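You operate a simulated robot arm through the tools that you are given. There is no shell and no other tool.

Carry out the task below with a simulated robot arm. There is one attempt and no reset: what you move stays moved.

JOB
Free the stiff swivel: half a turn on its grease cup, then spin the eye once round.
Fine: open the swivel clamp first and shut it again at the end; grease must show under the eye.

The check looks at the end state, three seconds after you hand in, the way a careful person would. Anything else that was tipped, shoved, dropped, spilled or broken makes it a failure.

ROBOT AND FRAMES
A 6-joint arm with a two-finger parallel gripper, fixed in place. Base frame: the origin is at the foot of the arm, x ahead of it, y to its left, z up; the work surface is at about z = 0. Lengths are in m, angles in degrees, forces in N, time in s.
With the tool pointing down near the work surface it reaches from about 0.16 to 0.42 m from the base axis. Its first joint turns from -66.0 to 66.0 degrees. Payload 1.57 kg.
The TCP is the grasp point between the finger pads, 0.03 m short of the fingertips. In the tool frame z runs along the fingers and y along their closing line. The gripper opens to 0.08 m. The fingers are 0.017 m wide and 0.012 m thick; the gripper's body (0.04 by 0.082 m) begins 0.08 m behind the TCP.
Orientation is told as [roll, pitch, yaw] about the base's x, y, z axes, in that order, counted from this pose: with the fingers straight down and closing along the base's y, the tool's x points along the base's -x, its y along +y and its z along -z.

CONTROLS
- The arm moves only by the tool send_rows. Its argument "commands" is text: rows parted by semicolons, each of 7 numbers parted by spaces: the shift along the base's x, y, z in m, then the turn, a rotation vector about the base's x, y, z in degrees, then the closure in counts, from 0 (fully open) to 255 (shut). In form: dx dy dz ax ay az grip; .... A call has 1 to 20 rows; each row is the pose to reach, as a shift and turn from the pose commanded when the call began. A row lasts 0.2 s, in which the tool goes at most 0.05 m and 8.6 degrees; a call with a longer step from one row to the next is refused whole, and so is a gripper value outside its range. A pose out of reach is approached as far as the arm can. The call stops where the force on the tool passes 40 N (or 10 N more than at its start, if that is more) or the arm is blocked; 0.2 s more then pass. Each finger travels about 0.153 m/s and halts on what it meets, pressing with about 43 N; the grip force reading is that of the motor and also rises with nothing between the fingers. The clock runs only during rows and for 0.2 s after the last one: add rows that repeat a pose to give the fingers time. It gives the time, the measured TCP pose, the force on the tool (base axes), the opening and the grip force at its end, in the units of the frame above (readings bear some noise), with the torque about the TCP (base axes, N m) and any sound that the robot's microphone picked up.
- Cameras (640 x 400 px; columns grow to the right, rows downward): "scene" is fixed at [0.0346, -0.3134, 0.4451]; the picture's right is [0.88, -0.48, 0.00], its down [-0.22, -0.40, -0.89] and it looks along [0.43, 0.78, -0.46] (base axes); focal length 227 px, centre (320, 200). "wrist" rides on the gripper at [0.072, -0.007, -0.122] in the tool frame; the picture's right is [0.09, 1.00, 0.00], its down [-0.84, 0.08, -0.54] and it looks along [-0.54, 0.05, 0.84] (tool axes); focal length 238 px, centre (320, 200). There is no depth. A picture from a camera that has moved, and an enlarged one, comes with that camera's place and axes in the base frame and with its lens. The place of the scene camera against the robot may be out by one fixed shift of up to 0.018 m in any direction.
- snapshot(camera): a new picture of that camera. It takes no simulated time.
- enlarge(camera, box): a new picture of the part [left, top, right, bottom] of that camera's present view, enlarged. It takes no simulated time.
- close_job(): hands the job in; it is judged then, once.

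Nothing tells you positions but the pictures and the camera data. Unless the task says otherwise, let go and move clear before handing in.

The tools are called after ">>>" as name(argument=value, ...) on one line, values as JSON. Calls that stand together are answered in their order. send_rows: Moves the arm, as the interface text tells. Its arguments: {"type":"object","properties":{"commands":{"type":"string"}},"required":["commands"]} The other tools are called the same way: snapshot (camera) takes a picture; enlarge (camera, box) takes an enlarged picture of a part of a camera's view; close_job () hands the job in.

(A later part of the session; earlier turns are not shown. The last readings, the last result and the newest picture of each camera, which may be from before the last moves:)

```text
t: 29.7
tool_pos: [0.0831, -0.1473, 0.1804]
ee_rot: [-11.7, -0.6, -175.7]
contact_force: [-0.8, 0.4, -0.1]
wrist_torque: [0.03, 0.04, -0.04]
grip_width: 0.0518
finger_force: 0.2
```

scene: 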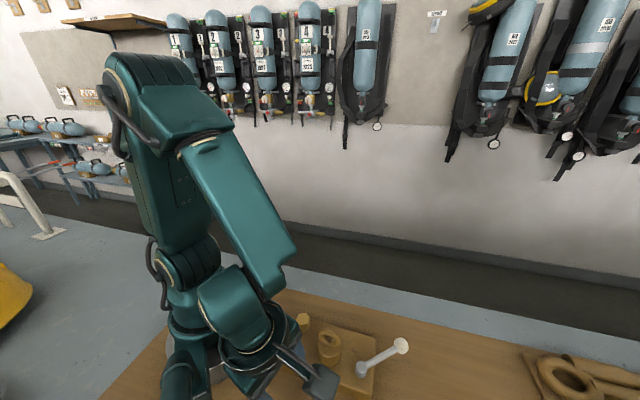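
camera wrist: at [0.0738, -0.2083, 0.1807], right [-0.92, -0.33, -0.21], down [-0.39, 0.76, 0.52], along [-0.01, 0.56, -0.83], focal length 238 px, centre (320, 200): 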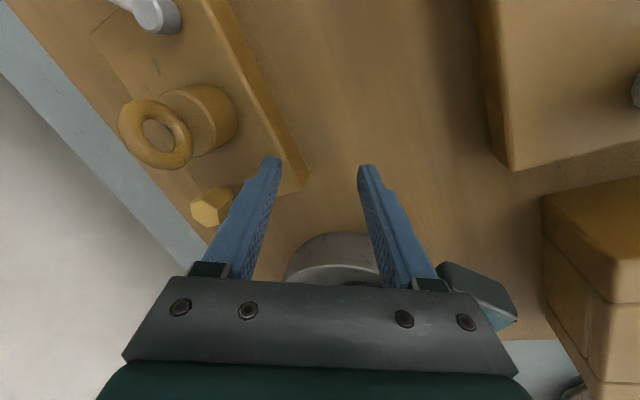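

>>> send_rows(commands="0.01 0 0 -4 -0.3 0 90; 0.02 0 0 -8 -0.6 0 90; 0.04 0.01 0 -11.7 -0.9 0 90; 0.06 0.02 0 -11.7 -0.9 0 90")

>>> snapshot(camera="scene")

>>> snapshot(camera="wrist")

>>> enlarge(camera="scene", box=[260, 270, 420, 400])

```text
t: 30.7
tool_pos: [0.1431, -0.1281, 0.1818]
ee_rot: [0.1, -0.4, -176.0]
contact_force: [0.9, 0.0, -1.6]
wrist_torque: [-0.02, -0.05, -0.02]
grip_width: 0.0519
finger_force: 0.1
```

```text
taken
```

scene: 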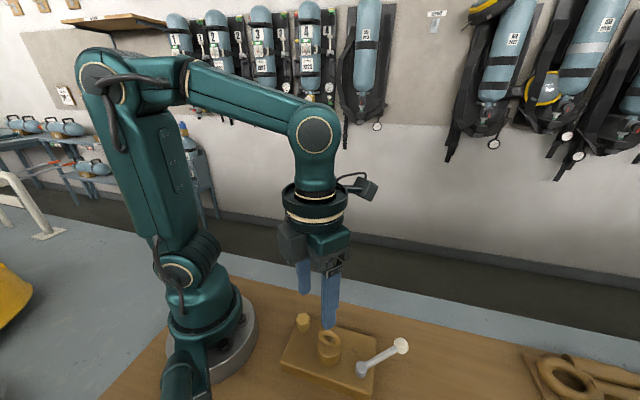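

```text
taken
camera wrist: at [0.2151, -0.1162, 0.3027], right [0.16, -0.99, 0.0], down [-0.82, -0.13, 0.55], along [-0.54, -0.09, -0.84], focal length 238 px, centre (320, 200)
```

wrist: 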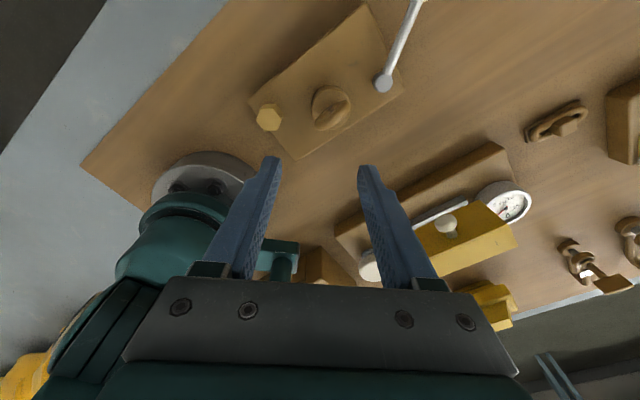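

```text
3.08 times, centred on (340, 335) of scene
camera zoom: at [0.0346, -0.3134, 0.4451], right [0.88, -0.48, 0.0], down [-0.22, -0.4, -0.89], along [0.43, 0.78, -0.46], focal length 697 px, centre (258, -215)
```

zoom: 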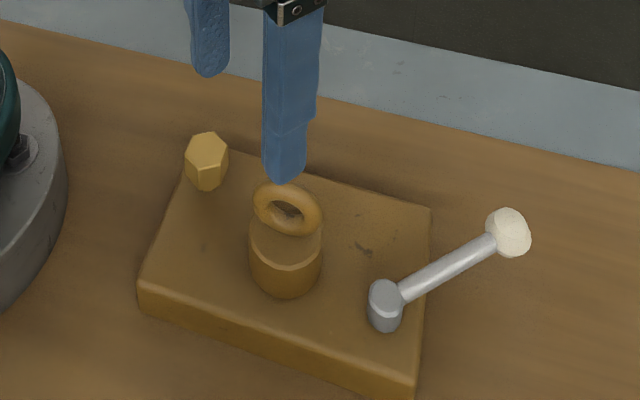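

All parts appear undisturbed: the plate, hex, eye and open lever match the earlier picture. From now on I'll keep yaw well inside the range that worked. The best half-turn for the cup runs from +43.5° to -136.5°, so I'll unwind to +43.5° at height.

>>> send_rows(commands="0 0 0 0 0 8 90; 0 0 0 0 0 16 90; 0 0 0 0 0 24 90; 0 0 0 0 0 32 90; 0 0 0 0 0 40 90; 0 0 0 0 0 48 90; 0 0 0 0 0 56 90; 0 0 0 0 0 64 90; 0 0 0 0 0 72 90; 0 0 0 0 0 80 90; 0 0 0 0 0 88 90; 0 0 0 0 0 96 90; 0 0 0 0 0 104 90; 0 0 0 0 0 112 90; 0 0 0 0 0 120 90")

>>> send_rows(commands="0 0.0034 0 0 0 7.7 90; 0 0.0068 0 0 0 15.3 90; 0 0.0102 0 0 0 23 90; 0 0.0137 0 0 0 30.6 90; 0 0.017 0 0 0 38.3 90; 0 0.0204 0 0 0 46 90; 0 0.024 0 0 0 53.6 90; 0 0.0274 0 0 0 61.3 90; 0 0.0308 0 0 0 69 90; 0 0.0342 0 0 0 76.6 90; 0.0005 0.0376 0 0 0 84.3 90; 0.0009 0.041 0 0 0 92 90; 0.0013 0.046 0 0 0 99.6 90; 0.0013 0.051 0 0 0 99.6 90")

>>> snapshot(camera="wrist")

```text
t: 33.9
tool_pos: [0.1434, -0.1258, 0.1815]
ee_rot: [0.1, -0.5, -55.9]
contact_force: [-0.2, -0.8, -0.9]
wrist_torque: [-0.01, -0.02, -0.02]
grip_width: 0.0516
finger_force: 0.0
```

```text
t: 36.9
tool_pos: [0.1438, -0.076, 0.1821]
ee_rot: [0.0, -0.6, 43.8]
contact_force: [-0.3, 0.0, -0.2]
wrist_torque: [0.02, 0.02, 0.0]
grip_width: 0.0518
finger_force: 0.1
```

```text
taken
camera wrist: at [0.0955, -0.1307, 0.3022], right [-0.75, 0.66, 0.0], down [0.55, 0.63, 0.55], along [0.36, 0.41, -0.84], focal length 238 px, centre (320, 200)
```

wrist: 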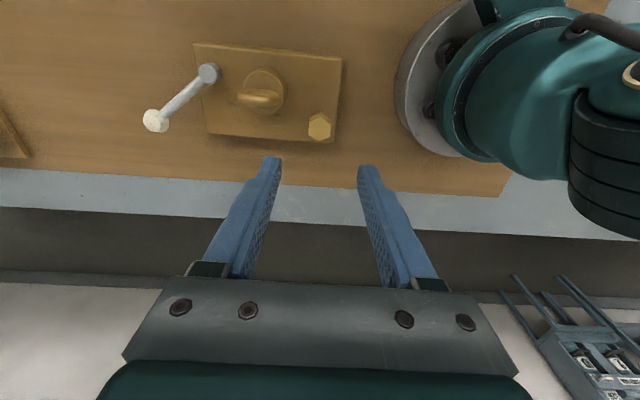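

I'm above the hex at the right yaw, with a small 0.6° tilt left over. I'll correct that and descend partway for a closer alignment check.

>>> send_rows(commands="0.0003 -0.0005 -0.02 -0.4 0.4 -0.3 90; 0.0006 -0.001 -0.04 -0.4 0.4 -0.3 90; 0.0006 -0.001 -0.062 -0.4 0.4 -0.3 90; 0.0006 -0.001 -0.062 -0.4 0.4 -0.3 90")

>>> snapshot(camera="wrist")

>>> enlarge(camera="wrist", box=[250, 90, 390, 190])

>>> enlarge(camera="scene", box=[240, 240, 400, 370])

```text
t: 37.9
tool_pos: [0.1447, -0.0779, 0.1184]
ee_rot: [-0.1, 0.0, 43.3]
contact_force: [0.2, -0.4, -1.3]
wrist_torque: [0.0, -0.02, -0.02]
grip_width: 0.0514
finger_force: 0.2
```

```text
taken
camera wrist: at [0.0963, -0.1315, 0.2398], right [-0.75, 0.66, 0.0], down [0.56, 0.63, 0.54], along [0.36, 0.41, -0.84], focal length 238 px, centre (320, 200)
```

wrist: 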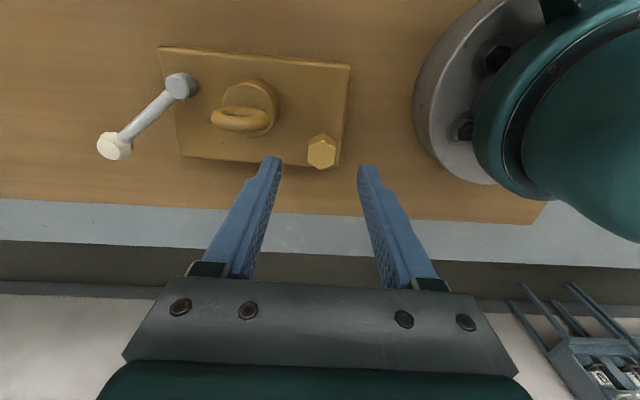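

```text
4.00 times, centred on (320, 140) of wrist
camera zoom: at [0.0963, -0.1315, 0.2398], right [-0.75, 0.66, 0.0], down [0.56, 0.63, 0.54], along [0.36, 0.41, -0.84], focal length 953 px, centre (320, 440)
```

zoom: 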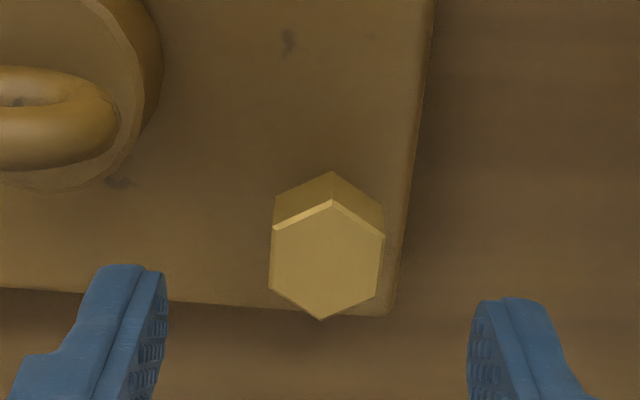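

```text
3.08 times, centred on (320, 305) of scene
camera zoom: at [0.0346, -0.3134, 0.4451], right [0.88, -0.48, 0.0], down [-0.22, -0.4, -0.89], along [0.43, 0.78, -0.46], focal length 697 px, centre (320, -123)
```

zoom: 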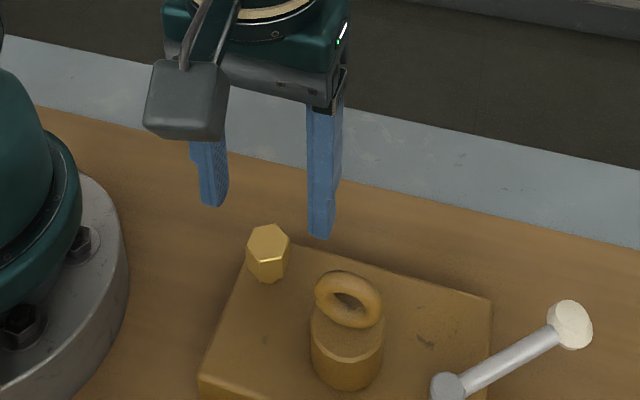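

The hex is within 0.6 mm of the tool axis and square to the fingers. I'll descend to grip height and check for contact before closing.

>>> send_rows(commands="-0.0005 0.0004 -0.015 0 0 0 90; -0.0005 0.0004 -0.03 0 0 0 90; -0.0005 0.0004 -0.042 0 0 0 90; -0.0005 0.0004 -0.052 0 0 0 90; -0.0005 0.0004 -0.052 0 0 0 90")

>>> enlarge(camera="wrist", box=[220, 90, 420, 250])

>>> enlarge(camera="scene", box=[240, 270, 400, 400])

```text
t: 39.1
tool_pos: [0.1437, -0.0778, 0.0668]
ee_rot: [-0.1, -0.1, 43.3]
contact_force: [1.1, -0.2, 0.1]
wrist_torque: [-0.02, -0.02, -0.04]
grip_width: 0.0518
finger_force: 0.1
```

```text
2.50 times, centred on (320, 170) of wrist
camera zoom: at [0.0966, -0.1306, 0.1886], right [-0.75, 0.66, 0.0], down [0.56, 0.63, 0.54], along [0.36, 0.41, -0.84], focal length 596 px, centre (320, 275)
```

zoom: 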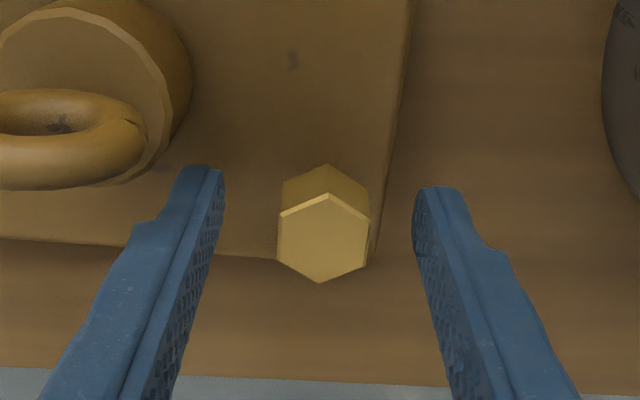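

```text
3.08 times, centred on (320, 335) of scene
camera zoom: at [0.0346, -0.3134, 0.4451], right [0.88, -0.48, 0.0], down [-0.22, -0.4, -0.89], along [0.43, 0.78, -0.46], focal length 697 px, centre (320, -215)
```

zoom: 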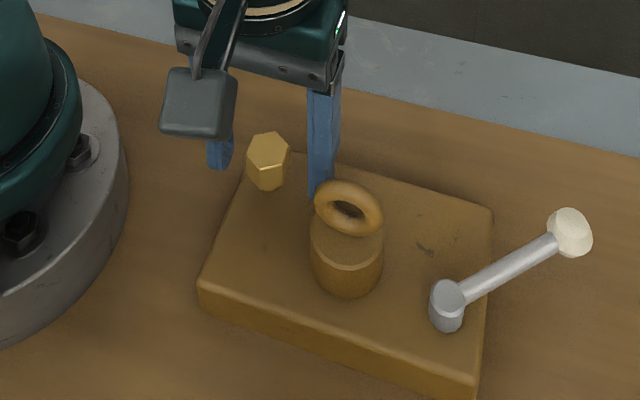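

The hex sits between the pads with no contact. I'll close gently first and check the width and side forces.

>>> send_rows(commands="0 0 0 0 0 0 150; 0 0 0 0 0 0 175; 0 0 0 0 0 0 190; 0 0 0 0 0 0 200; 0 0 0 0 0 0 200")

>>> enlarge(camera="wrist", box=[220, 90, 420, 250])

```text
t: 40.3
tool_pos: [0.1436, -0.0758, 0.0667]
ee_rot: [0.2, 0.2, 43.2]
contact_force: [-7.5, 13.0, 1.5]
wrist_torque: [0.17, 0.01, 0.0]
grip_width: 0.0257
finger_force: 36.8
```

```text
2.50 times, centred on (320, 170) of wrist
camera zoom: at [0.0962, -0.1304, 0.1886], right [-0.75, 0.66, 0.0], down [0.56, 0.63, 0.54], along [0.36, 0.41, -0.84], focal length 596 px, centre (320, 275)
```

zoom: 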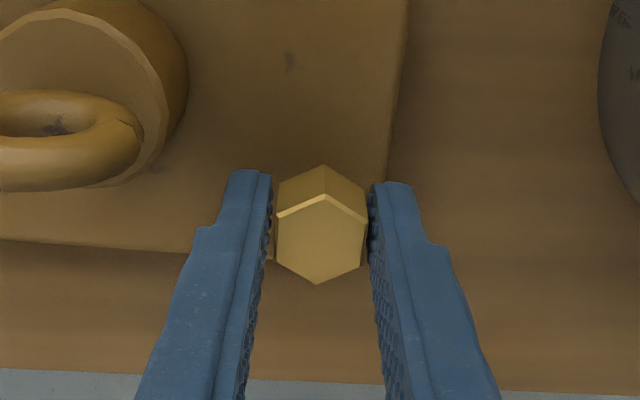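

The right finger touched first, giving about 15 N sideways. I'll shift the tool about 1 mm in the direction of that force to centre the grip and relieve it.

>>> send_rows(commands="-0.0004 0.0004 0 0 0 0 200; -0.0008 0.0008 0 0 0 0 200; -0.0008 0.0008 0 0 0 0 200")

>>> enlarge(camera="scene", box=[240, 270, 400, 400])

```text
t: 41.1
tool_pos: [0.1428, -0.0744, 0.0683]
ee_rot: [-0.1, 0.0, 43.2]
contact_force: [1.9, -5.5, 0.0]
wrist_torque: [-0.08, 0.12, -0.01]
grip_width: 0.0256
finger_force: 36.7
```

```text
3.08 times, centred on (320, 335) of scene
camera zoom: at [0.0346, -0.3134, 0.4451], right [0.88, -0.48, 0.0], down [-0.22, -0.4, -0.89], along [0.43, 0.78, -0.46], focal length 697 px, centre (320, -215)
```

zoom: 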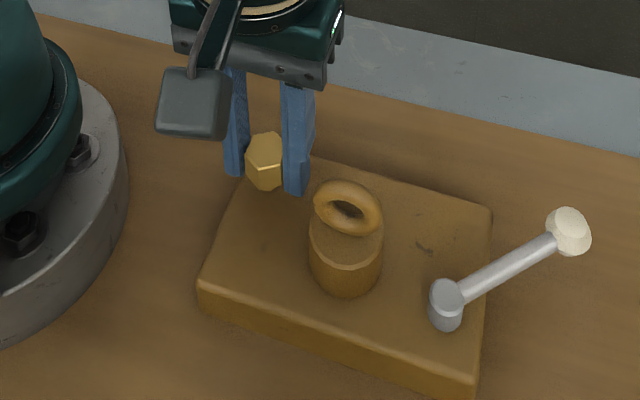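

The grip is nearly balanced now (about 6 N) and the plate hasn't moved. Before turning, I'll check how well the hex is centred across the pad width.

>>> enlarge(camera="scene", box=[285, 290, 335, 340])

>>> enlarge(camera="wrist", box=[270, 130, 370, 220])

```text
8.00 times, centred on (310, 315) of scene
camera zoom: at [0.0346, -0.3134, 0.4451], right [0.88, -0.48, 0.0], down [-0.22, -0.4, -0.89], along [0.43, 0.78, -0.46], focal length 1813 px, centre (400, -720)
```

zoom: 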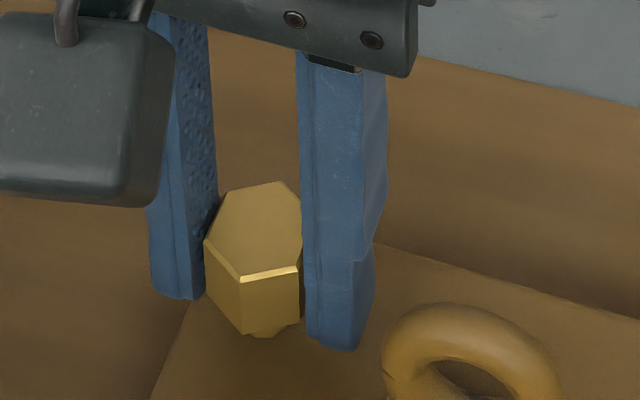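

```text
4.44 times, centred on (320, 175) of wrist
camera zoom: at [0.0951, -0.1299, 0.189], right [-0.75, 0.66, 0.0], down [0.56, 0.63, 0.54], along [0.36, 0.41, -0.84], focal length 1059 px, centre (320, 311)
```

zoom: 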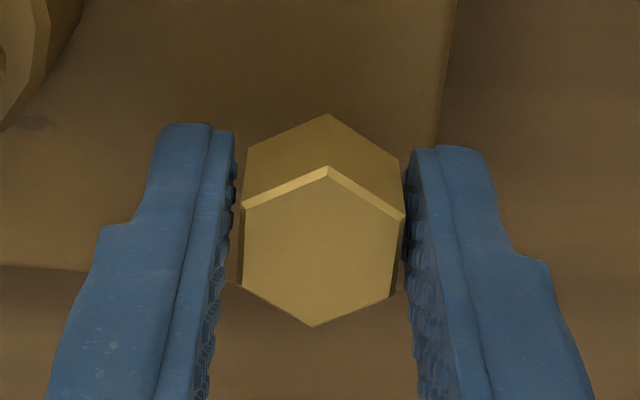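

The pads are centred on the hex to within about 1–1.5 mm. I'll turn clockwise in small steps, watching the side force and torque and correcting the centre as I go, so the plate isn't dragged.

>>> send_rows(commands="0.0001 -0.0003 0 0 0 0 215; 0.0001 -0.0003 0 0 0 -4 215; 0.0001 -0.0003 0 0 0 -8 215; 0.0001 -0.0003 0 0 0 -12 215")

```text
t: 42.1
tool_pos: [0.1431, -0.0763, 0.0687]
ee_rot: [-0.1, 0.0, 31.2]
contact_force: [0.9, -9.4, -0.1]
wrist_torque: [-0.29, 0.28, 0.02]
grip_width: 0.0255
finger_force: 36.7
```

>>> enlarge(camera="scene", box=[270, 290, 350, 350])

>>> enlarge(camera="wrist", box=[220, 90, 420, 250])

```text
6.67 times, centred on (310, 320) of scene
camera zoom: at [0.0346, -0.3134, 0.4451], right [0.88, -0.48, 0.0], down [-0.22, -0.4, -0.89], along [0.43, 0.78, -0.46], focal length 1511 px, centre (387, -600)
```

zoom: 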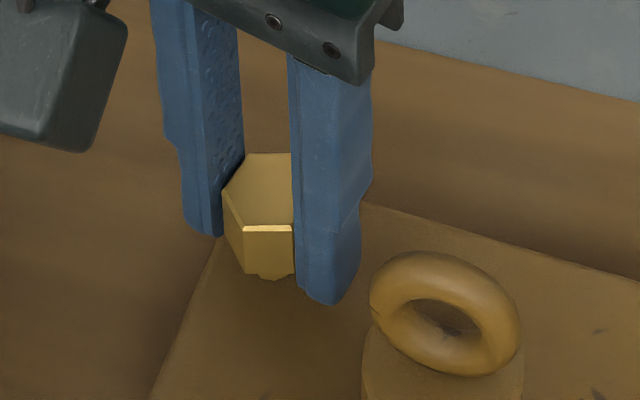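

```text
2.50 times, centred on (320, 170) of wrist
camera zoom: at [0.0849, -0.118, 0.1888], right [-0.59, 0.8, 0.0], down [0.68, 0.5, 0.54], along [0.44, 0.32, -0.84], focal length 596 px, centre (320, 275)
```

zoom: 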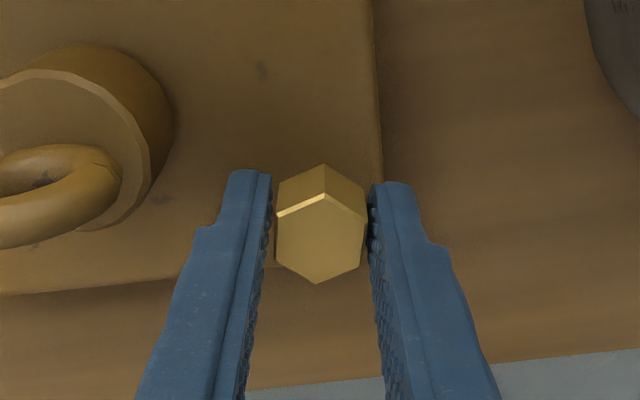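

The cup is turning with the gripper at almost no torque. The force pattern says the cup axis is about 2.5 mm off the tool axis along the pads, so I'll include that correction in the next steps.

>>> send_rows(commands="0.0003 -0.0004 0 0 0 0 215; 0.0004 -0.0007 0 0 0 -6 215; 0.0005 -0.001 0 0 0 -13 215; 0.0006 -0.0012 0 0 0 -20 215; 0.0006 -0.0012 0 0 0 -20 215")

```text
t: 43.3
tool_pos: [0.1428, -0.0755, 0.0683]
ee_rot: [0.1, 0.1, 11.2]
contact_force: [-2.7, 6.9, 0.3]
wrist_torque: [0.17, 0.41, -0.01]
grip_width: 0.0254
finger_force: 36.9
```

The correction was slightly too large, and refits to about 1.7 mm. I'll continue the turn on the refined circle.

>>> send_rows(commands="-0.00017 0.00037 0 0 0 0 215; -0.00017 0.0001 0 0 0 -7 215; -0.00016 -0.0001 0 0 0 -14 215; -0.00016 -0.00022 0 0 0 -20 215; -0.00016 -0.00022 0 0 0 -20 215")

```text
t: 44.5
tool_pos: [0.1449, -0.0751, 0.068]
ee_rot: [0.0, 0.0, -8.9]
contact_force: [-9.0, 21.8, 25.3]
wrist_torque: [0.4, -0.21, 0.01]
grip_width: 0.0255
finger_force: 37.1
```

The side and vertical forces jumped, so something else is in contact. I'll look before continuing.

>>> snapshot(camera="scene")

>>> enlarge(camera="scene", box=[240, 270, 400, 400])

>>> enlarge(camera="wrist", box=[220, 90, 420, 250])

>>> snapshot(camera="wrist")

```text
taken
```

scene: 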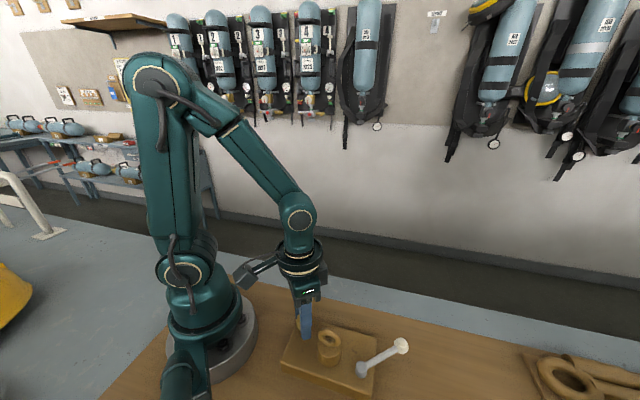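

```text
3.08 times, centred on (320, 335) of scene
camera zoom: at [0.0345, -0.3133, 0.4451], right [0.88, -0.48, 0.0], down [-0.22, -0.4, -0.89], along [0.43, 0.78, -0.46], focal length 697 px, centre (320, -215)
```

zoom: 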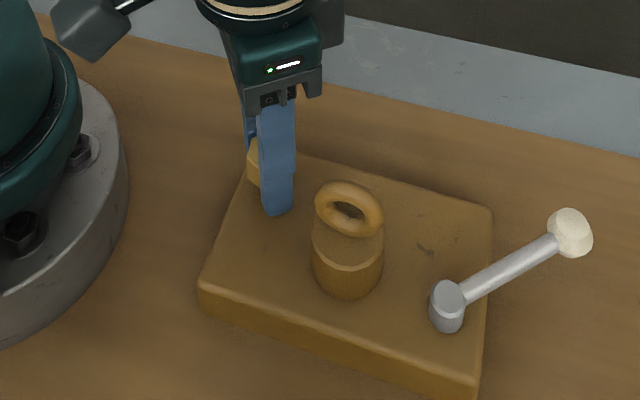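

```text
2.50 times, centred on (320, 170) of wrist
camera zoom: at [0.0715, -0.0718, 0.1891], right [0.06, 1.0, 0.0], down [0.84, -0.05, 0.54], along [0.54, -0.03, -0.84], focal length 596 px, centre (320, 275)
```

zoom: 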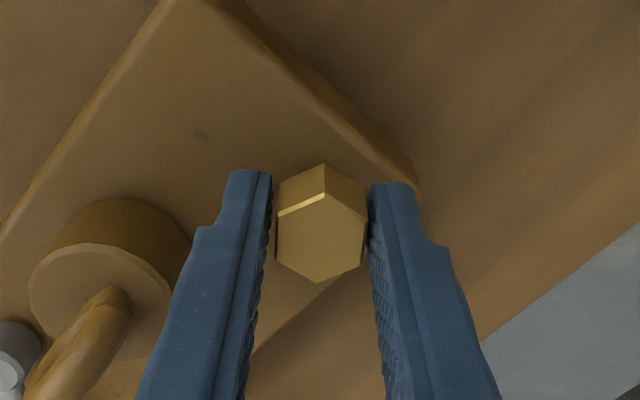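

```text
taken
camera wrist: at [0.0715, -0.0718, 0.1891], right [0.06, 1.0, 0.0], down [0.84, -0.05, 0.54], along [0.54, -0.03, -0.84], focal length 238 px, centre (320, 200)
```

wrist: 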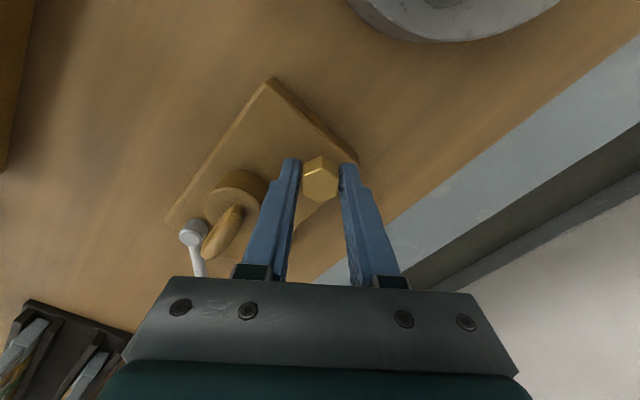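

>>> enlarge(camera="scene", box=[150, 220, 350, 345])

```text
3.20 times, centred on (250, 282) of scene
camera zoom: at [0.0345, -0.3133, 0.4451], right [0.88, -0.48, 0.0], down [-0.22, -0.4, -0.89], along [0.43, 0.78, -0.46], focal length 725 px, centre (544, -64)
```

zoom: 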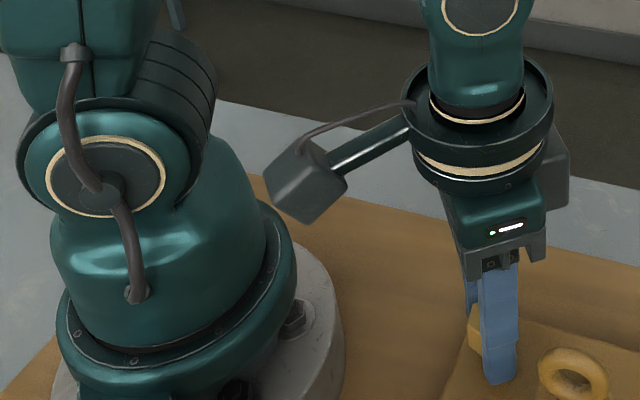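

>>> send_rows(commands="0 0 0 0 0 0 215")

```text
t: 44.9
tool_pos: [0.1443, -0.077, 0.0674]
ee_rot: [0.0, 0.1, -8.8]
contact_force: [-6.5, 25.3, 27.8]
wrist_torque: [0.55, 0.09, 0.0]
grip_width: 0.0255
finger_force: 37.2
```

The load persists at about 25 N sideways and 28 N upward, and it acts on the +y finger pad. I'll relieve it with a sub-millimetre shift along the force and see how it responds.

>>> send_rows(commands="-0.0001 0.0004 0.0004 0 0 0 215; -0.0002 0.0008 0.0008 0 0 0 215; -0.0002 0.0008 0.0008 0 0 0 215")

>>> enlarge(camera="wrist", box=[270, 130, 370, 220])

```text
t: 45.7
tool_pos: [0.1446, -0.0764, 0.0685]
ee_rot: [-0.1, 0.0, -8.8]
contact_force: [2.2, -4.2, 0.7]
wrist_torque: [0.07, 0.35, 0.01]
grip_width: 0.0254
finger_force: 37.0
```

```text
4.44 times, centred on (320, 175) of wrist
camera zoom: at [0.0713, -0.0717, 0.1896], right [0.06, 1.0, 0.0], down [0.84, -0.05, 0.54], along [0.54, -0.03, -0.84], focal length 1059 px, centre (320, 311)
```

zoom: 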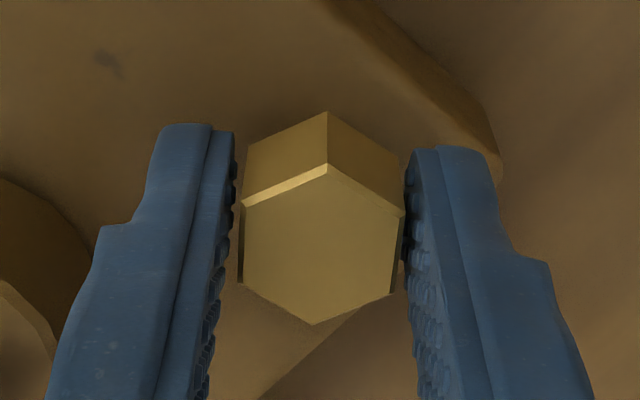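

The load vanished and the cup grip is fine. I'll keep turning in smaller steps and check force, including z, each time.

>>> send_rows(commands="0.0001 -0.0002 0 0 0 0 215; 0.00007 -0.0003 0 0 0 -6 215; 0.00004 -0.0004 0 0 0 -12 215; 0.00004 -0.0004 0 0 0 -12 215")

```text
t: 46.7
tool_pos: [0.1436, -0.0772, 0.0694]
ee_rot: [0.0, 0.1, -20.9]
contact_force: [-5.3, 6.7, -0.5]
wrist_torque: [-0.25, -0.82, -0.02]
grip_width: 0.0257
finger_force: 36.4
```

>>> send_rows(commands="-0.00025 0.00035 0 0 0 0 215; -0.0003 0.0002 0 0 0 -6 215; -0.0003 0.0001 0 0 0 -12 215; -0.0003 0.0001 0 0 0 -12 215")

```text
t: 47.7
tool_pos: [0.1429, -0.0757, 0.069]
ee_rot: [-0.1, 0.1, -32.8]
contact_force: [-3.8, 6.5, 0.0]
wrist_torque: [-0.09, -0.49, -0.02]
grip_width: 0.0256
finger_force: 36.5
```

>>> send_rows(commands="-0.0002 0.00035 0 0 0 0 215; -0.00025 0.00035 0 0 0 -7 215; -0.0003 0.00035 0 0 0 -14 215; -0.0003 0.00035 0 0 0 -14 215")

>>> enlarge(camera="scene", box=[240, 270, 400, 400])

>>> enlarge(camera="wrist", box=[220, 90, 420, 250])

```text
t: 48.7
tool_pos: [0.1434, -0.0761, 0.0682]
ee_rot: [-0.2, 0.1, -46.9]
contact_force: [-1.6, 4.1, 0.0]
wrist_torque: [0.42, 0.21, 0.0]
grip_width: 0.0255
finger_force: 37.1
```

```text
3.08 times, centred on (320, 335) of scene
camera zoom: at [0.0346, -0.3134, 0.4451], right [0.88, -0.48, 0.0], down [-0.22, -0.4, -0.89], along [0.43, 0.78, -0.46], focal length 697 px, centre (320, -215)
```

zoom: 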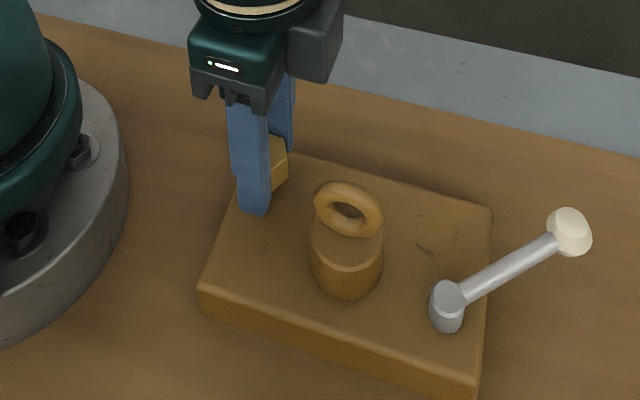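

```text
2.50 times, centred on (320, 170) of wrist
camera zoom: at [0.089, -0.0285, 0.1899], right [0.66, 0.75, 0.0], down [0.63, -0.56, 0.54], along [0.4, -0.36, -0.84], focal length 596 px, centre (320, 275)
```

zoom: 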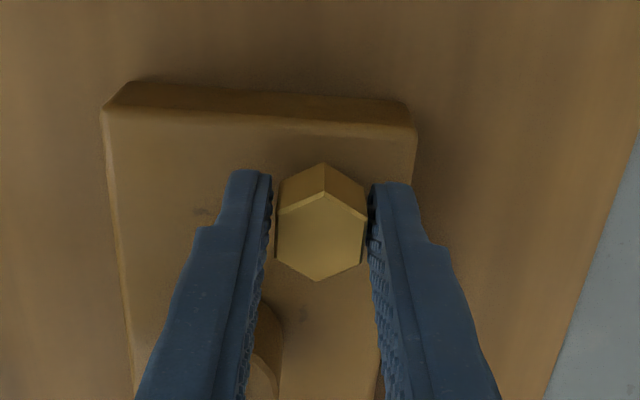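

That's half of the half turn done and the plate is steady. I'll continue.

>>> send_rows(commands="-0.0001 0.0002 0 0 0 0 215; -0.00015 0.0002 0 0 0 -7 215; -0.0002 0.0002 0 0 0 -14 215; -0.0002 0.0002 0 0 0 -20 215; -0.0002 0.0002 0 0 0 -20 215")

```text
t: 49.9
tool_pos: [0.143, -0.077, 0.0688]
ee_rot: [0.0, -0.2, -66.7]
contact_force: [-5.7, -6.7, 18.1]
wrist_torque: [-0.79, -0.23, 0.01]
grip_width: 0.0255
finger_force: 36.5
```

>>> send_rows(commands="-0.0003 -0.0003 0.0005 0 0 0 215; -0.0003 -0.0003 0.0005 0 0 0 215")

>>> enlarge(camera="wrist", box=[220, 90, 420, 250])

>>> enlarge(camera="scene", box=[240, 270, 400, 400])

```text
t: 50.5
tool_pos: [0.1421, -0.0763, 0.0682]
ee_rot: [0.1, 0.0, -66.6]
contact_force: [5.0, -8.0, 0.9]
wrist_torque: [-0.43, -0.28, -0.01]
grip_width: 0.0255
finger_force: 36.8
```

```text
2.50 times, centred on (320, 170) of wrist
camera zoom: at [0.1083, -0.0125, 0.1899], right [0.88, 0.48, 0.0], down [0.4, -0.74, 0.54], along [0.26, -0.48, -0.84], focal length 596 px, centre (320, 275)
```

zoom: 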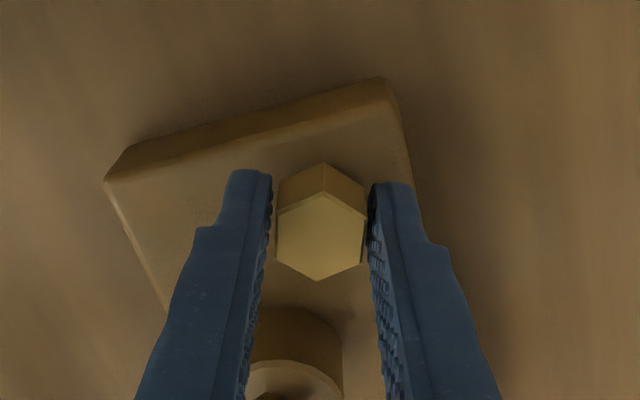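

```text
3.08 times, centred on (320, 335) of scene
camera zoom: at [0.0346, -0.3134, 0.4451], right [0.88, -0.48, 0.0], down [-0.22, -0.4, -0.89], along [0.43, 0.78, -0.46], focal length 697 px, centre (320, -215)
```

zoom: 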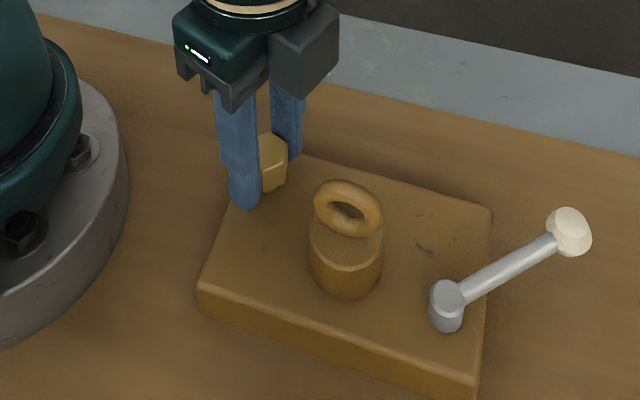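

>>> send_rows(commands="0.00025 -0.0004 0 0 0 0 215; 0.00025 -0.0004 0 0 0 -7 215; 0.0002 -0.0004 0 0 0 -14 215; 0.0001 -0.0004 0 0 0 -20 215; 0.0001 -0.0004 0 0 0 -20 215")

```text
t: 51.7
tool_pos: [0.1413, -0.076, 0.0683]
ee_rot: [-0.1, 0.0, -86.7]
contact_force: [4.0, -7.8, -0.3]
wrist_torque: [-0.23, -0.11, 0.03]
grip_width: 0.0256
finger_force: 36.9
```

>>> send_rows(commands="0.0002 -0.0004 0 0 0 0 215; 0.0002 -0.0005 0 0 0 -7 215; 0.0002 -0.0005 0 0 0 -14 215; 0.0002 -0.0005 0 0 0 -20 215; 0.0002 -0.0005 0 0 0 -20 215")

```text
t: 52.9
tool_pos: [0.1429, -0.0775, 0.0678]
ee_rot: [-0.2, 0.1, -106.9]
contact_force: [-11.1, 20.9, 17.8]
wrist_torque: [0.82, 0.0, -0.04]
grip_width: 0.0257
finger_force: 37.2
```

>>> send_rows(commands="-0.0004 0.0008 0.0005 0 0 0 215; -0.0004 0.0008 0.0005 0 0 0 215")

>>> enlarge(camera="wrist", box=[220, 90, 420, 250])

>>> enlarge(camera="scene", box=[240, 270, 400, 400])

```text
t: 53.5
tool_pos: [0.1428, -0.077, 0.0696]
ee_rot: [0.0, 0.0, -106.7]
contact_force: [-1.1, -3.1, 0.1]
wrist_torque: [0.28, 0.07, 0.0]
grip_width: 0.0253
finger_force: 36.8
```

```text
2.50 times, centred on (320, 170) of wrist
camera zoom: at [0.1564, -0.0057, 0.1904], right [0.98, -0.2, 0.0], down [-0.17, -0.82, 0.54], along [-0.11, -0.53, -0.84], focal length 596 px, centre (320, 275)
```

zoom: 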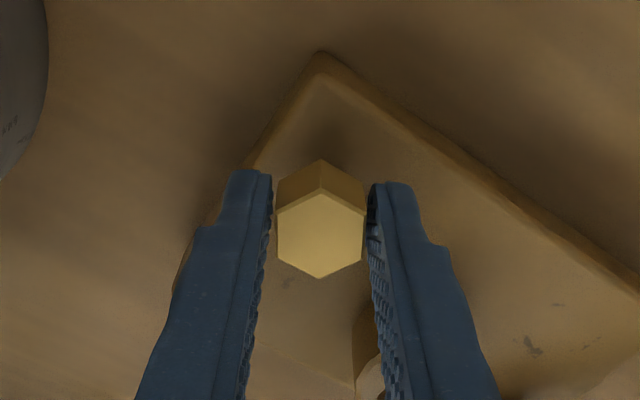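

```text
3.08 times, centred on (320, 335) of scene
camera zoom: at [0.0346, -0.3134, 0.4451], right [0.88, -0.48, 0.0], down [-0.22, -0.4, -0.89], along [0.43, 0.78, -0.46], focal length 697 px, centre (320, -215)
```

zoom: 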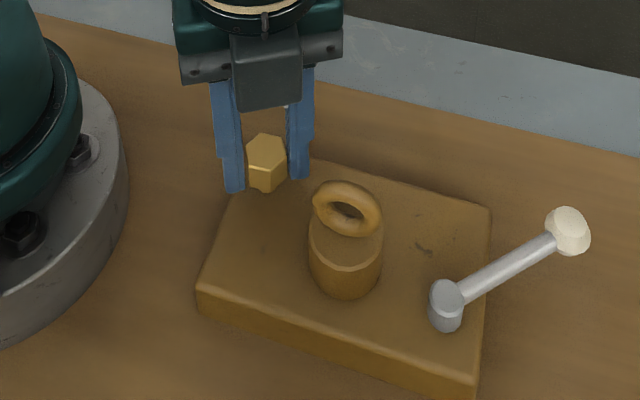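

>>> send_rows(commands="0 -0.0001 0 0 0 -5 215; 0 -0.0001 0 0 0 -10 215; 0 -0.0001 0 0 0 -16 215; 0 -0.0001 0 0 0 -16 215")

```text
t: 54.5
tool_pos: [0.1429, -0.0759, 0.0688]
ee_rot: [0.1, 0.0, -122.8]
contact_force: [1.2, -6.3, -0.7]
wrist_torque: [-0.4, 0.2, -0.05]
grip_width: 0.0256
finger_force: 36.8
```

>>> send_rows(commands="0 -0.0003 0 0 0 -5 215; 0 -0.0003 0 0 0 -10 215; 0 -0.0003 0 0 0 -15.5 215; 0 -0.0003 0 0 0 -15.5 215")

>>> enlarge(camera="scene", box=[240, 270, 400, 400])

>>> snapshot(camera="wrist")

```text
t: 55.5
tool_pos: [0.1432, -0.0762, 0.0694]
ee_rot: [-0.1, 0.0, -138.4]
contact_force: [0.8, -4.5, 0.2]
wrist_torque: [-0.06, 0.08, -0.01]
grip_width: 0.0256
finger_force: 37.5
```

```text
3.08 times, centred on (320, 335) of scene
camera zoom: at [0.0346, -0.3134, 0.4451], right [0.88, -0.48, 0.0], down [-0.22, -0.4, -0.89], along [0.43, 0.78, -0.46], focal length 697 px, centre (320, -215)
```

zoom: 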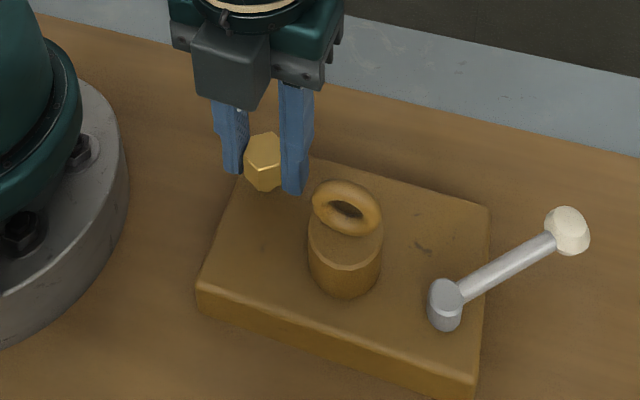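

```text
taken
camera wrist: at [0.1916, -0.0232, 0.1908], right [0.73, -0.68, 0.0], down [-0.57, -0.61, 0.54], along [-0.37, -0.4, -0.84], focal length 238 px, centre (320, 200)
```

wrist: 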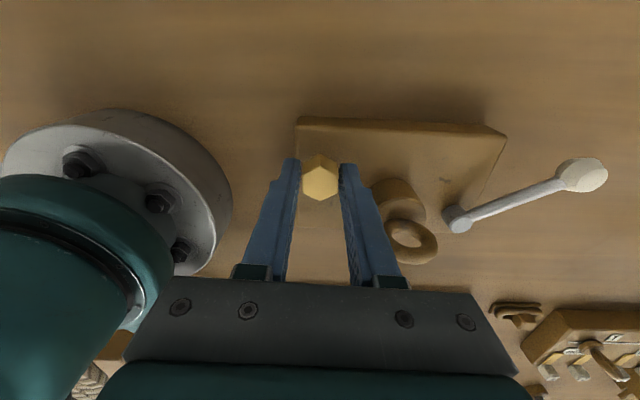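

The cup has turned half a turn. I'll check around the eye for grease before releasing.

>>> enlarge(camera="scene", box=[300, 315, 360, 370])

>>> enlarge(camera="wrist", box=[360, 150, 460, 270])

```text
7.27 times, centred on (330, 342) of scene
camera zoom: at [0.0346, -0.3134, 0.4451], right [0.88, -0.48, 0.0], down [-0.22, -0.4, -0.89], along [0.43, 0.78, -0.46], focal length 1648 px, centre (247, -836)
```

zoom: 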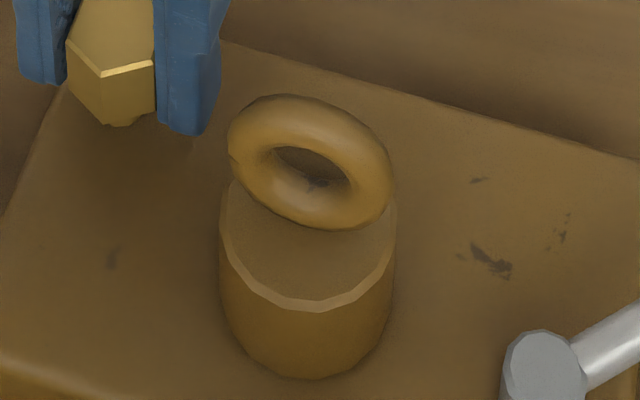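

```text
3.33 times, centred on (410, 210) of wrist
camera zoom: at [0.1916, -0.0232, 0.1908], right [0.73, -0.68, 0.0], down [-0.57, -0.61, 0.54], along [-0.37, -0.4, -0.84], focal length 794 px, centre (20, 167)
```

zoom: 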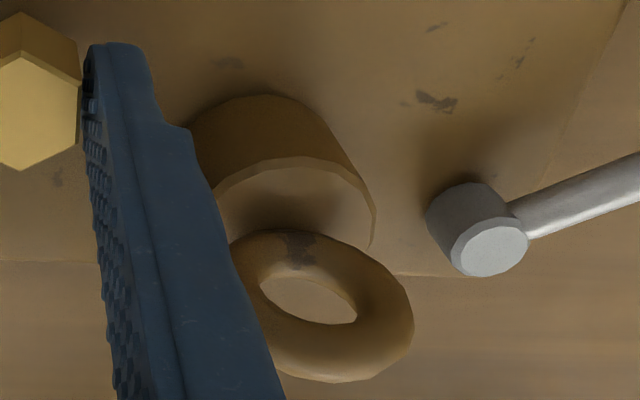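

No grease is visible yet; it may only spread once the eye is turned. I'll release the cup gently and lift clear.

>>> send_rows(commands="0 -0.0001 0 0 0 0 190; 0 -0.0001 0 0 0 0 170; 0 -0.0001 0 0 0 0 140; 0 -0.0001 0 0 0 0 100; 0 -0.0001 0 0 0 0 95; 0 -0.0001 0.02 0 0 0 95; 0 -0.0001 0.05 0 0 0 95; 0 -0.0001 0.08 0 0 0 95; 0 -0.0001 0.1 0 0 0 95")

>>> enlarge(camera="scene", box=[260, 290, 420, 400])

>>> snapshot(camera="wrist")

```text
t: 57.5
tool_pos: [0.1432, -0.0751, 0.1706]
ee_rot: [-0.1, 0.0, -138.2]
contact_force: [-0.9, -0.4, 0.6]
wrist_torque: [0.0, 0.0, 0.01]
grip_width: 0.0501
finger_force: 0.1
```

```text
3.64 times, centred on (340, 345) of scene
camera zoom: at [0.0346, -0.3134, 0.4451], right [0.88, -0.48, 0.0], down [-0.22, -0.4, -0.89], along [0.43, 0.78, -0.46], focal length 824 px, centre (247, -327)
```

zoom: 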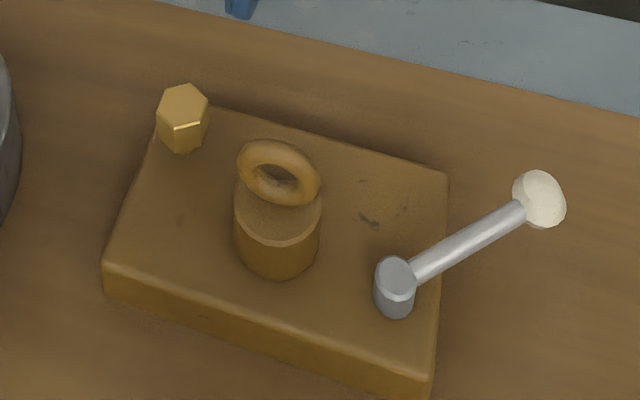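

```text
taken
camera wrist: at [0.1922, -0.023, 0.2922], right [0.73, -0.68, 0.0], down [-0.57, -0.62, 0.54], along [-0.37, -0.4, -0.84], focal length 238 px, centre (320, 200)
```

wrist: 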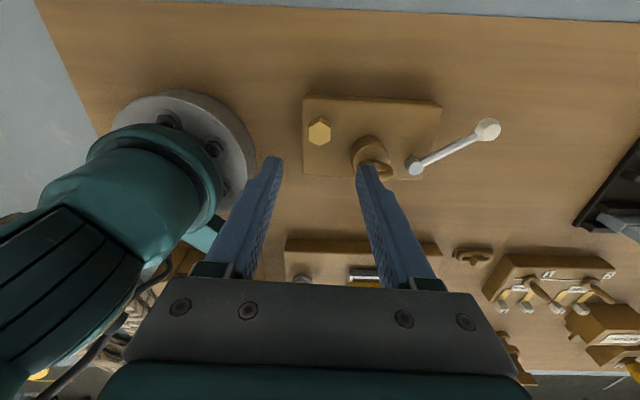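

The cup has been turned and released, and the plate has shifted by only about 1 mm. Next is the eye: I'll move above it with the fingers across the ring's thickness (yaw about -50°) and measure.

>>> send_rows(commands="0.0014 -0.005 0 0 0 7.4 95; 0.0029 -0.01 0 0 0 14.7 95; 0.0043 -0.015 0 0 0 22 95; 0.0058 -0.02 0 0 0 29.4 95; 0.0072 -0.025 0 0 0 36.8 95; 0.0087 -0.03 0 0 0 44 95; 0.01 -0.035 0 0 0 51.5 95; 0.0115 -0.04 0 0 0 59 95; 0.013 -0.045 0 0 0 66 95; 0.0144 -0.05 0 0 0 73.5 95; 0.016 -0.055 0 0 0 81 95; 0.0173 -0.0594 0 0 0 88.2 95; 0.0173 -0.0594 -0.02 0 0 88.2 128; 0.0173 -0.0594 -0.04 0 0 88.2 128; 0.0173 -0.0594 -0.04 0 0 88.2 128")

>>> snapshot(camera="wrist")

>>> enlarge(camera="wrist", box=[250, 90, 390, 190])

```text
t: 60.7
tool_pos: [0.1599, -0.137, 0.1291]
ee_rot: [-0.1, 0.1, -50.0]
contact_force: [0.4, 0.9, -0.2]
wrist_torque: [-0.01, 0.01, 0.0]
grip_width: 0.0399
finger_force: 0.1
```

```text
taken
camera wrist: at [0.1088, -0.0855, 0.2506], right [0.7, 0.71, 0.0], down [0.6, -0.59, 0.54], along [0.38, -0.38, -0.84], focal length 238 px, centre (320, 200)
```

wrist: 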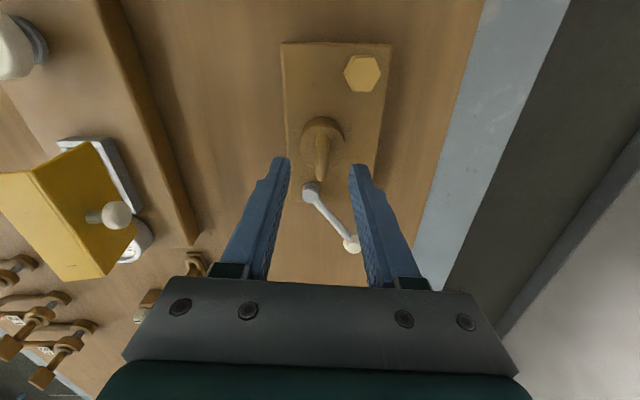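

```text
4.00 times, centred on (320, 140) of wrist
camera zoom: at [0.1088, -0.0855, 0.2506], right [0.7, 0.71, 0.0], down [0.6, -0.59, 0.54], along [0.38, -0.38, -0.84], focal length 953 px, centre (320, 440)
```

zoom: 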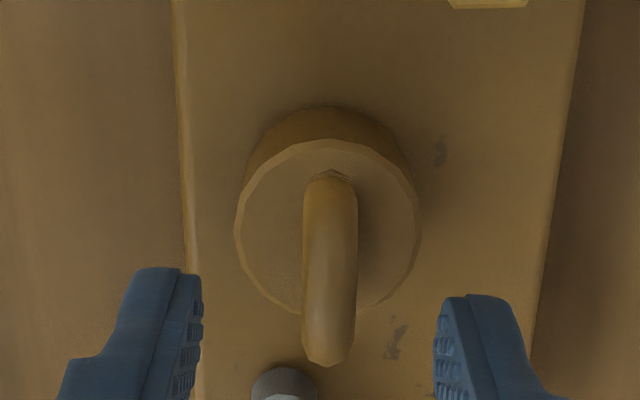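

The ring is about 11 mm thick and nearly square to the fingers; I need about 4° more yaw and a 1.5 mm shift. I'll descend so the fingertips sit just above the boss top.

>>> send_rows(commands="0.0016 0.0002 0 0 0 4 128; 0.0016 0.0002 -0.015 0 0 4 128; 0.0016 0.0002 -0.03 0 0 4 128; 0.0016 0.0002 -0.041 0 0 4 128; 0.0016 0.0002 -0.041 0 0 4 128")

>>> enlarge(camera="wrist", box=[250, 110, 390, 230])

>>> enlarge(camera="scene", box=[280, 300, 370, 370])

```text
t: 62.0
tool_pos: [0.1602, -0.1352, 0.089]
ee_rot: [0.0, 0.0, -46.0]
contact_force: [-0.1, 0.7, 3.4]
wrist_torque: [0.06, -0.01, 0.06]
grip_width: 0.0399
finger_force: 0.1
stopped in row 5: the force on the tool passed its limit at 42 N (the readings are from after the stop); the commanded pose is now the measured one
```

```text
3.33 times, centred on (320, 170) of wrist
camera zoom: at [0.1062, -0.0884, 0.2116], right [0.65, 0.76, 0.0], down [0.64, -0.55, 0.54], along [0.41, -0.35, -0.84], focal length 794 px, centre (320, 300)
```

zoom: 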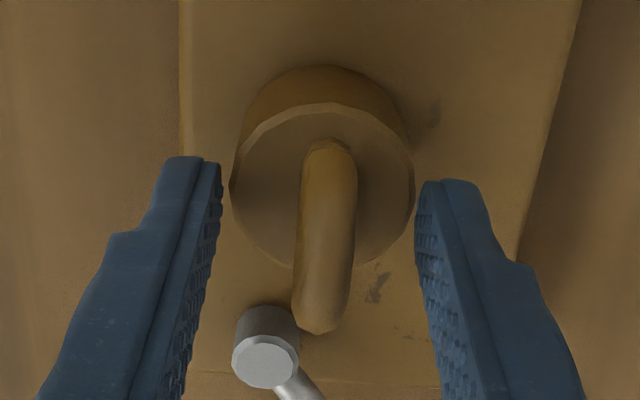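

```text
5.71 times, centred on (325, 335) of scene
camera zoom: at [0.0346, -0.3134, 0.4451], right [0.88, -0.48, 0.0], down [-0.22, -0.4, -0.89], along [0.43, 0.78, -0.46], focal length 1295 px, centre (291, -571)
```

zoom: 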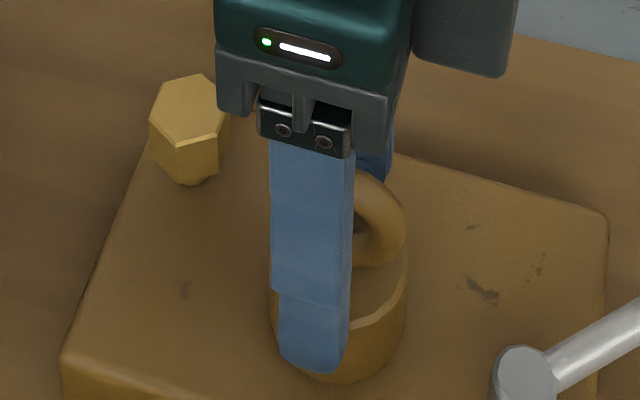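

A fingertip touched the boss rim, so the boss top is nearer z = 0.058. I'll raise about 2.5 mm, re-centre slightly and close loosely around the ring.

>>> send_rows(commands="0.0003 0.0003 0.0025 0 0 0 128; 0.0005 0.0006 0.0025 0 0 1 128; 0.0005 0.0006 0.0025 0 0 1 170; 0.0005 0.0006 0.0025 0 0 1 195; 0.0005 0.0006 0.0025 0 0 1 205; 0.0005 0.0006 0.0025 0 0 1 205")

>>> enlarge(camera="wrist", box=[250, 110, 390, 230])

>>> enlarge(camera="scene", box=[280, 300, 370, 370])

```text
t: 63.4
tool_pos: [0.1611, -0.1348, 0.0922]
ee_rot: [0.0, 0.0, -45.0]
contact_force: [-0.1, 1.7, 0.3]
wrist_torque: [-0.04, 0.02, 0.01]
grip_width: 0.0156
finger_force: 0.1
```

```text
3.33 times, centred on (320, 170) of wrist
camera zoom: at [0.106, -0.0891, 0.2135], right [0.64, 0.77, 0.0], down [0.65, -0.54, 0.54], along [0.42, -0.35, -0.84], focal length 794 px, centre (320, 300)
```

zoom: 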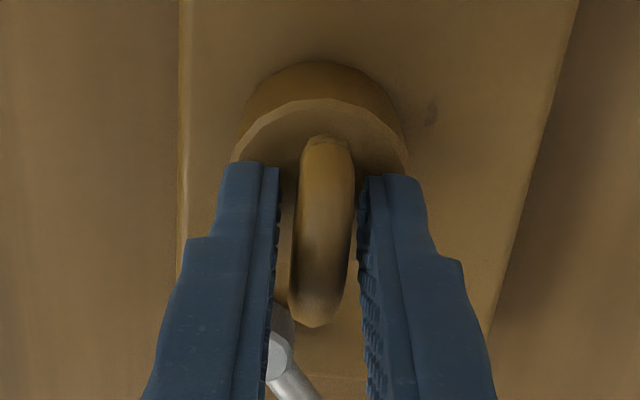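

```text
5.71 times, centred on (325, 335) of scene
camera zoom: at [0.0346, -0.3134, 0.4451], right [0.88, -0.48, 0.0], down [-0.22, -0.4, -0.89], along [0.43, 0.78, -0.46], focal length 1295 px, centre (291, -571)
```

zoom: 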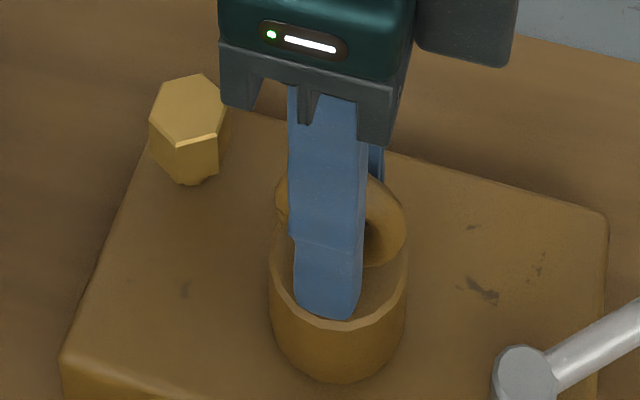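

The ring is loosely straddled with no contact. I'll narrow the gap a bit and start turning clockwise with a loose fit, so only torque goes into the swivel, watching the forces.

>>> send_rows(commands="0.0004 0.0005 0 0 0 0 205; 0.0004 0.0005 0 0 0 0 214; 0.0004 0.0005 0 0 0 -6 214; 0.0004 0.0005 0 0 0 -12 214; 0.0004 0.0005 0 0 0 -18 214; 0.0004 0.0005 0 0 0 -24 214; 0.0004 0.0005 0 0 0 -30 214")

>>> enlarge(camera="wrist", box=[250, 110, 390, 230])

>>> enlarge(camera="scene", box=[260, 290, 420, 400])

```text
t: 65.0
tool_pos: [0.1618, -0.1351, 0.0929]
ee_rot: [-0.1, 0.0, -75.1]
contact_force: [-6.5, -13.4, -0.3]
wrist_torque: [0.13, 0.05, 0.21]
grip_width: 0.0216
finger_force: 5.0
```

```text
3.33 times, centred on (320, 170) of wrist
camera zoom: at [0.1372, -0.0669, 0.2141], right [0.94, 0.35, 0.0], down [0.29, -0.79, 0.54], along [0.19, -0.51, -0.84], focal length 794 px, centre (320, 300)
```

zoom: 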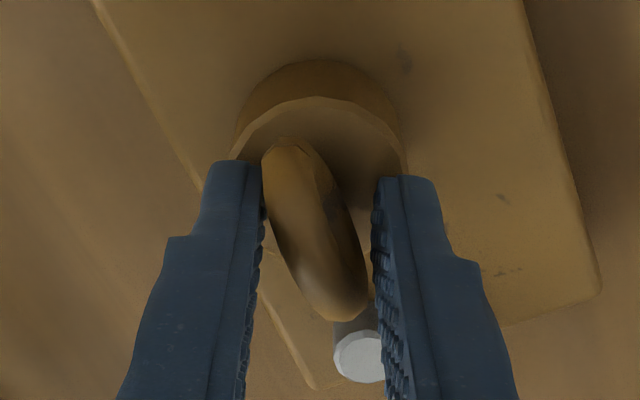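

```text
3.64 times, centred on (340, 345) of scene
camera zoom: at [0.0346, -0.3134, 0.4451], right [0.88, -0.48, 0.0], down [-0.22, -0.4, -0.89], along [0.43, 0.78, -0.46], focal length 824 px, centre (247, -327)
```

zoom: 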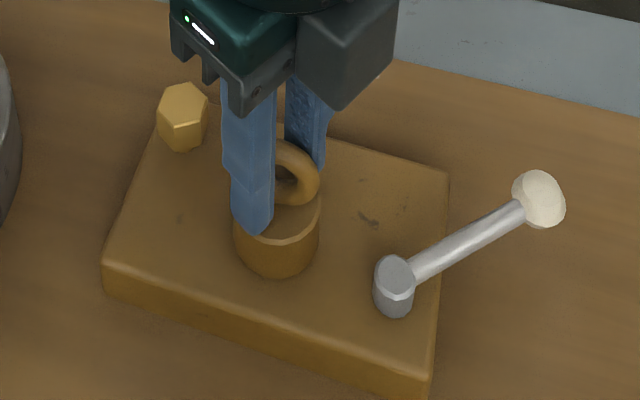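

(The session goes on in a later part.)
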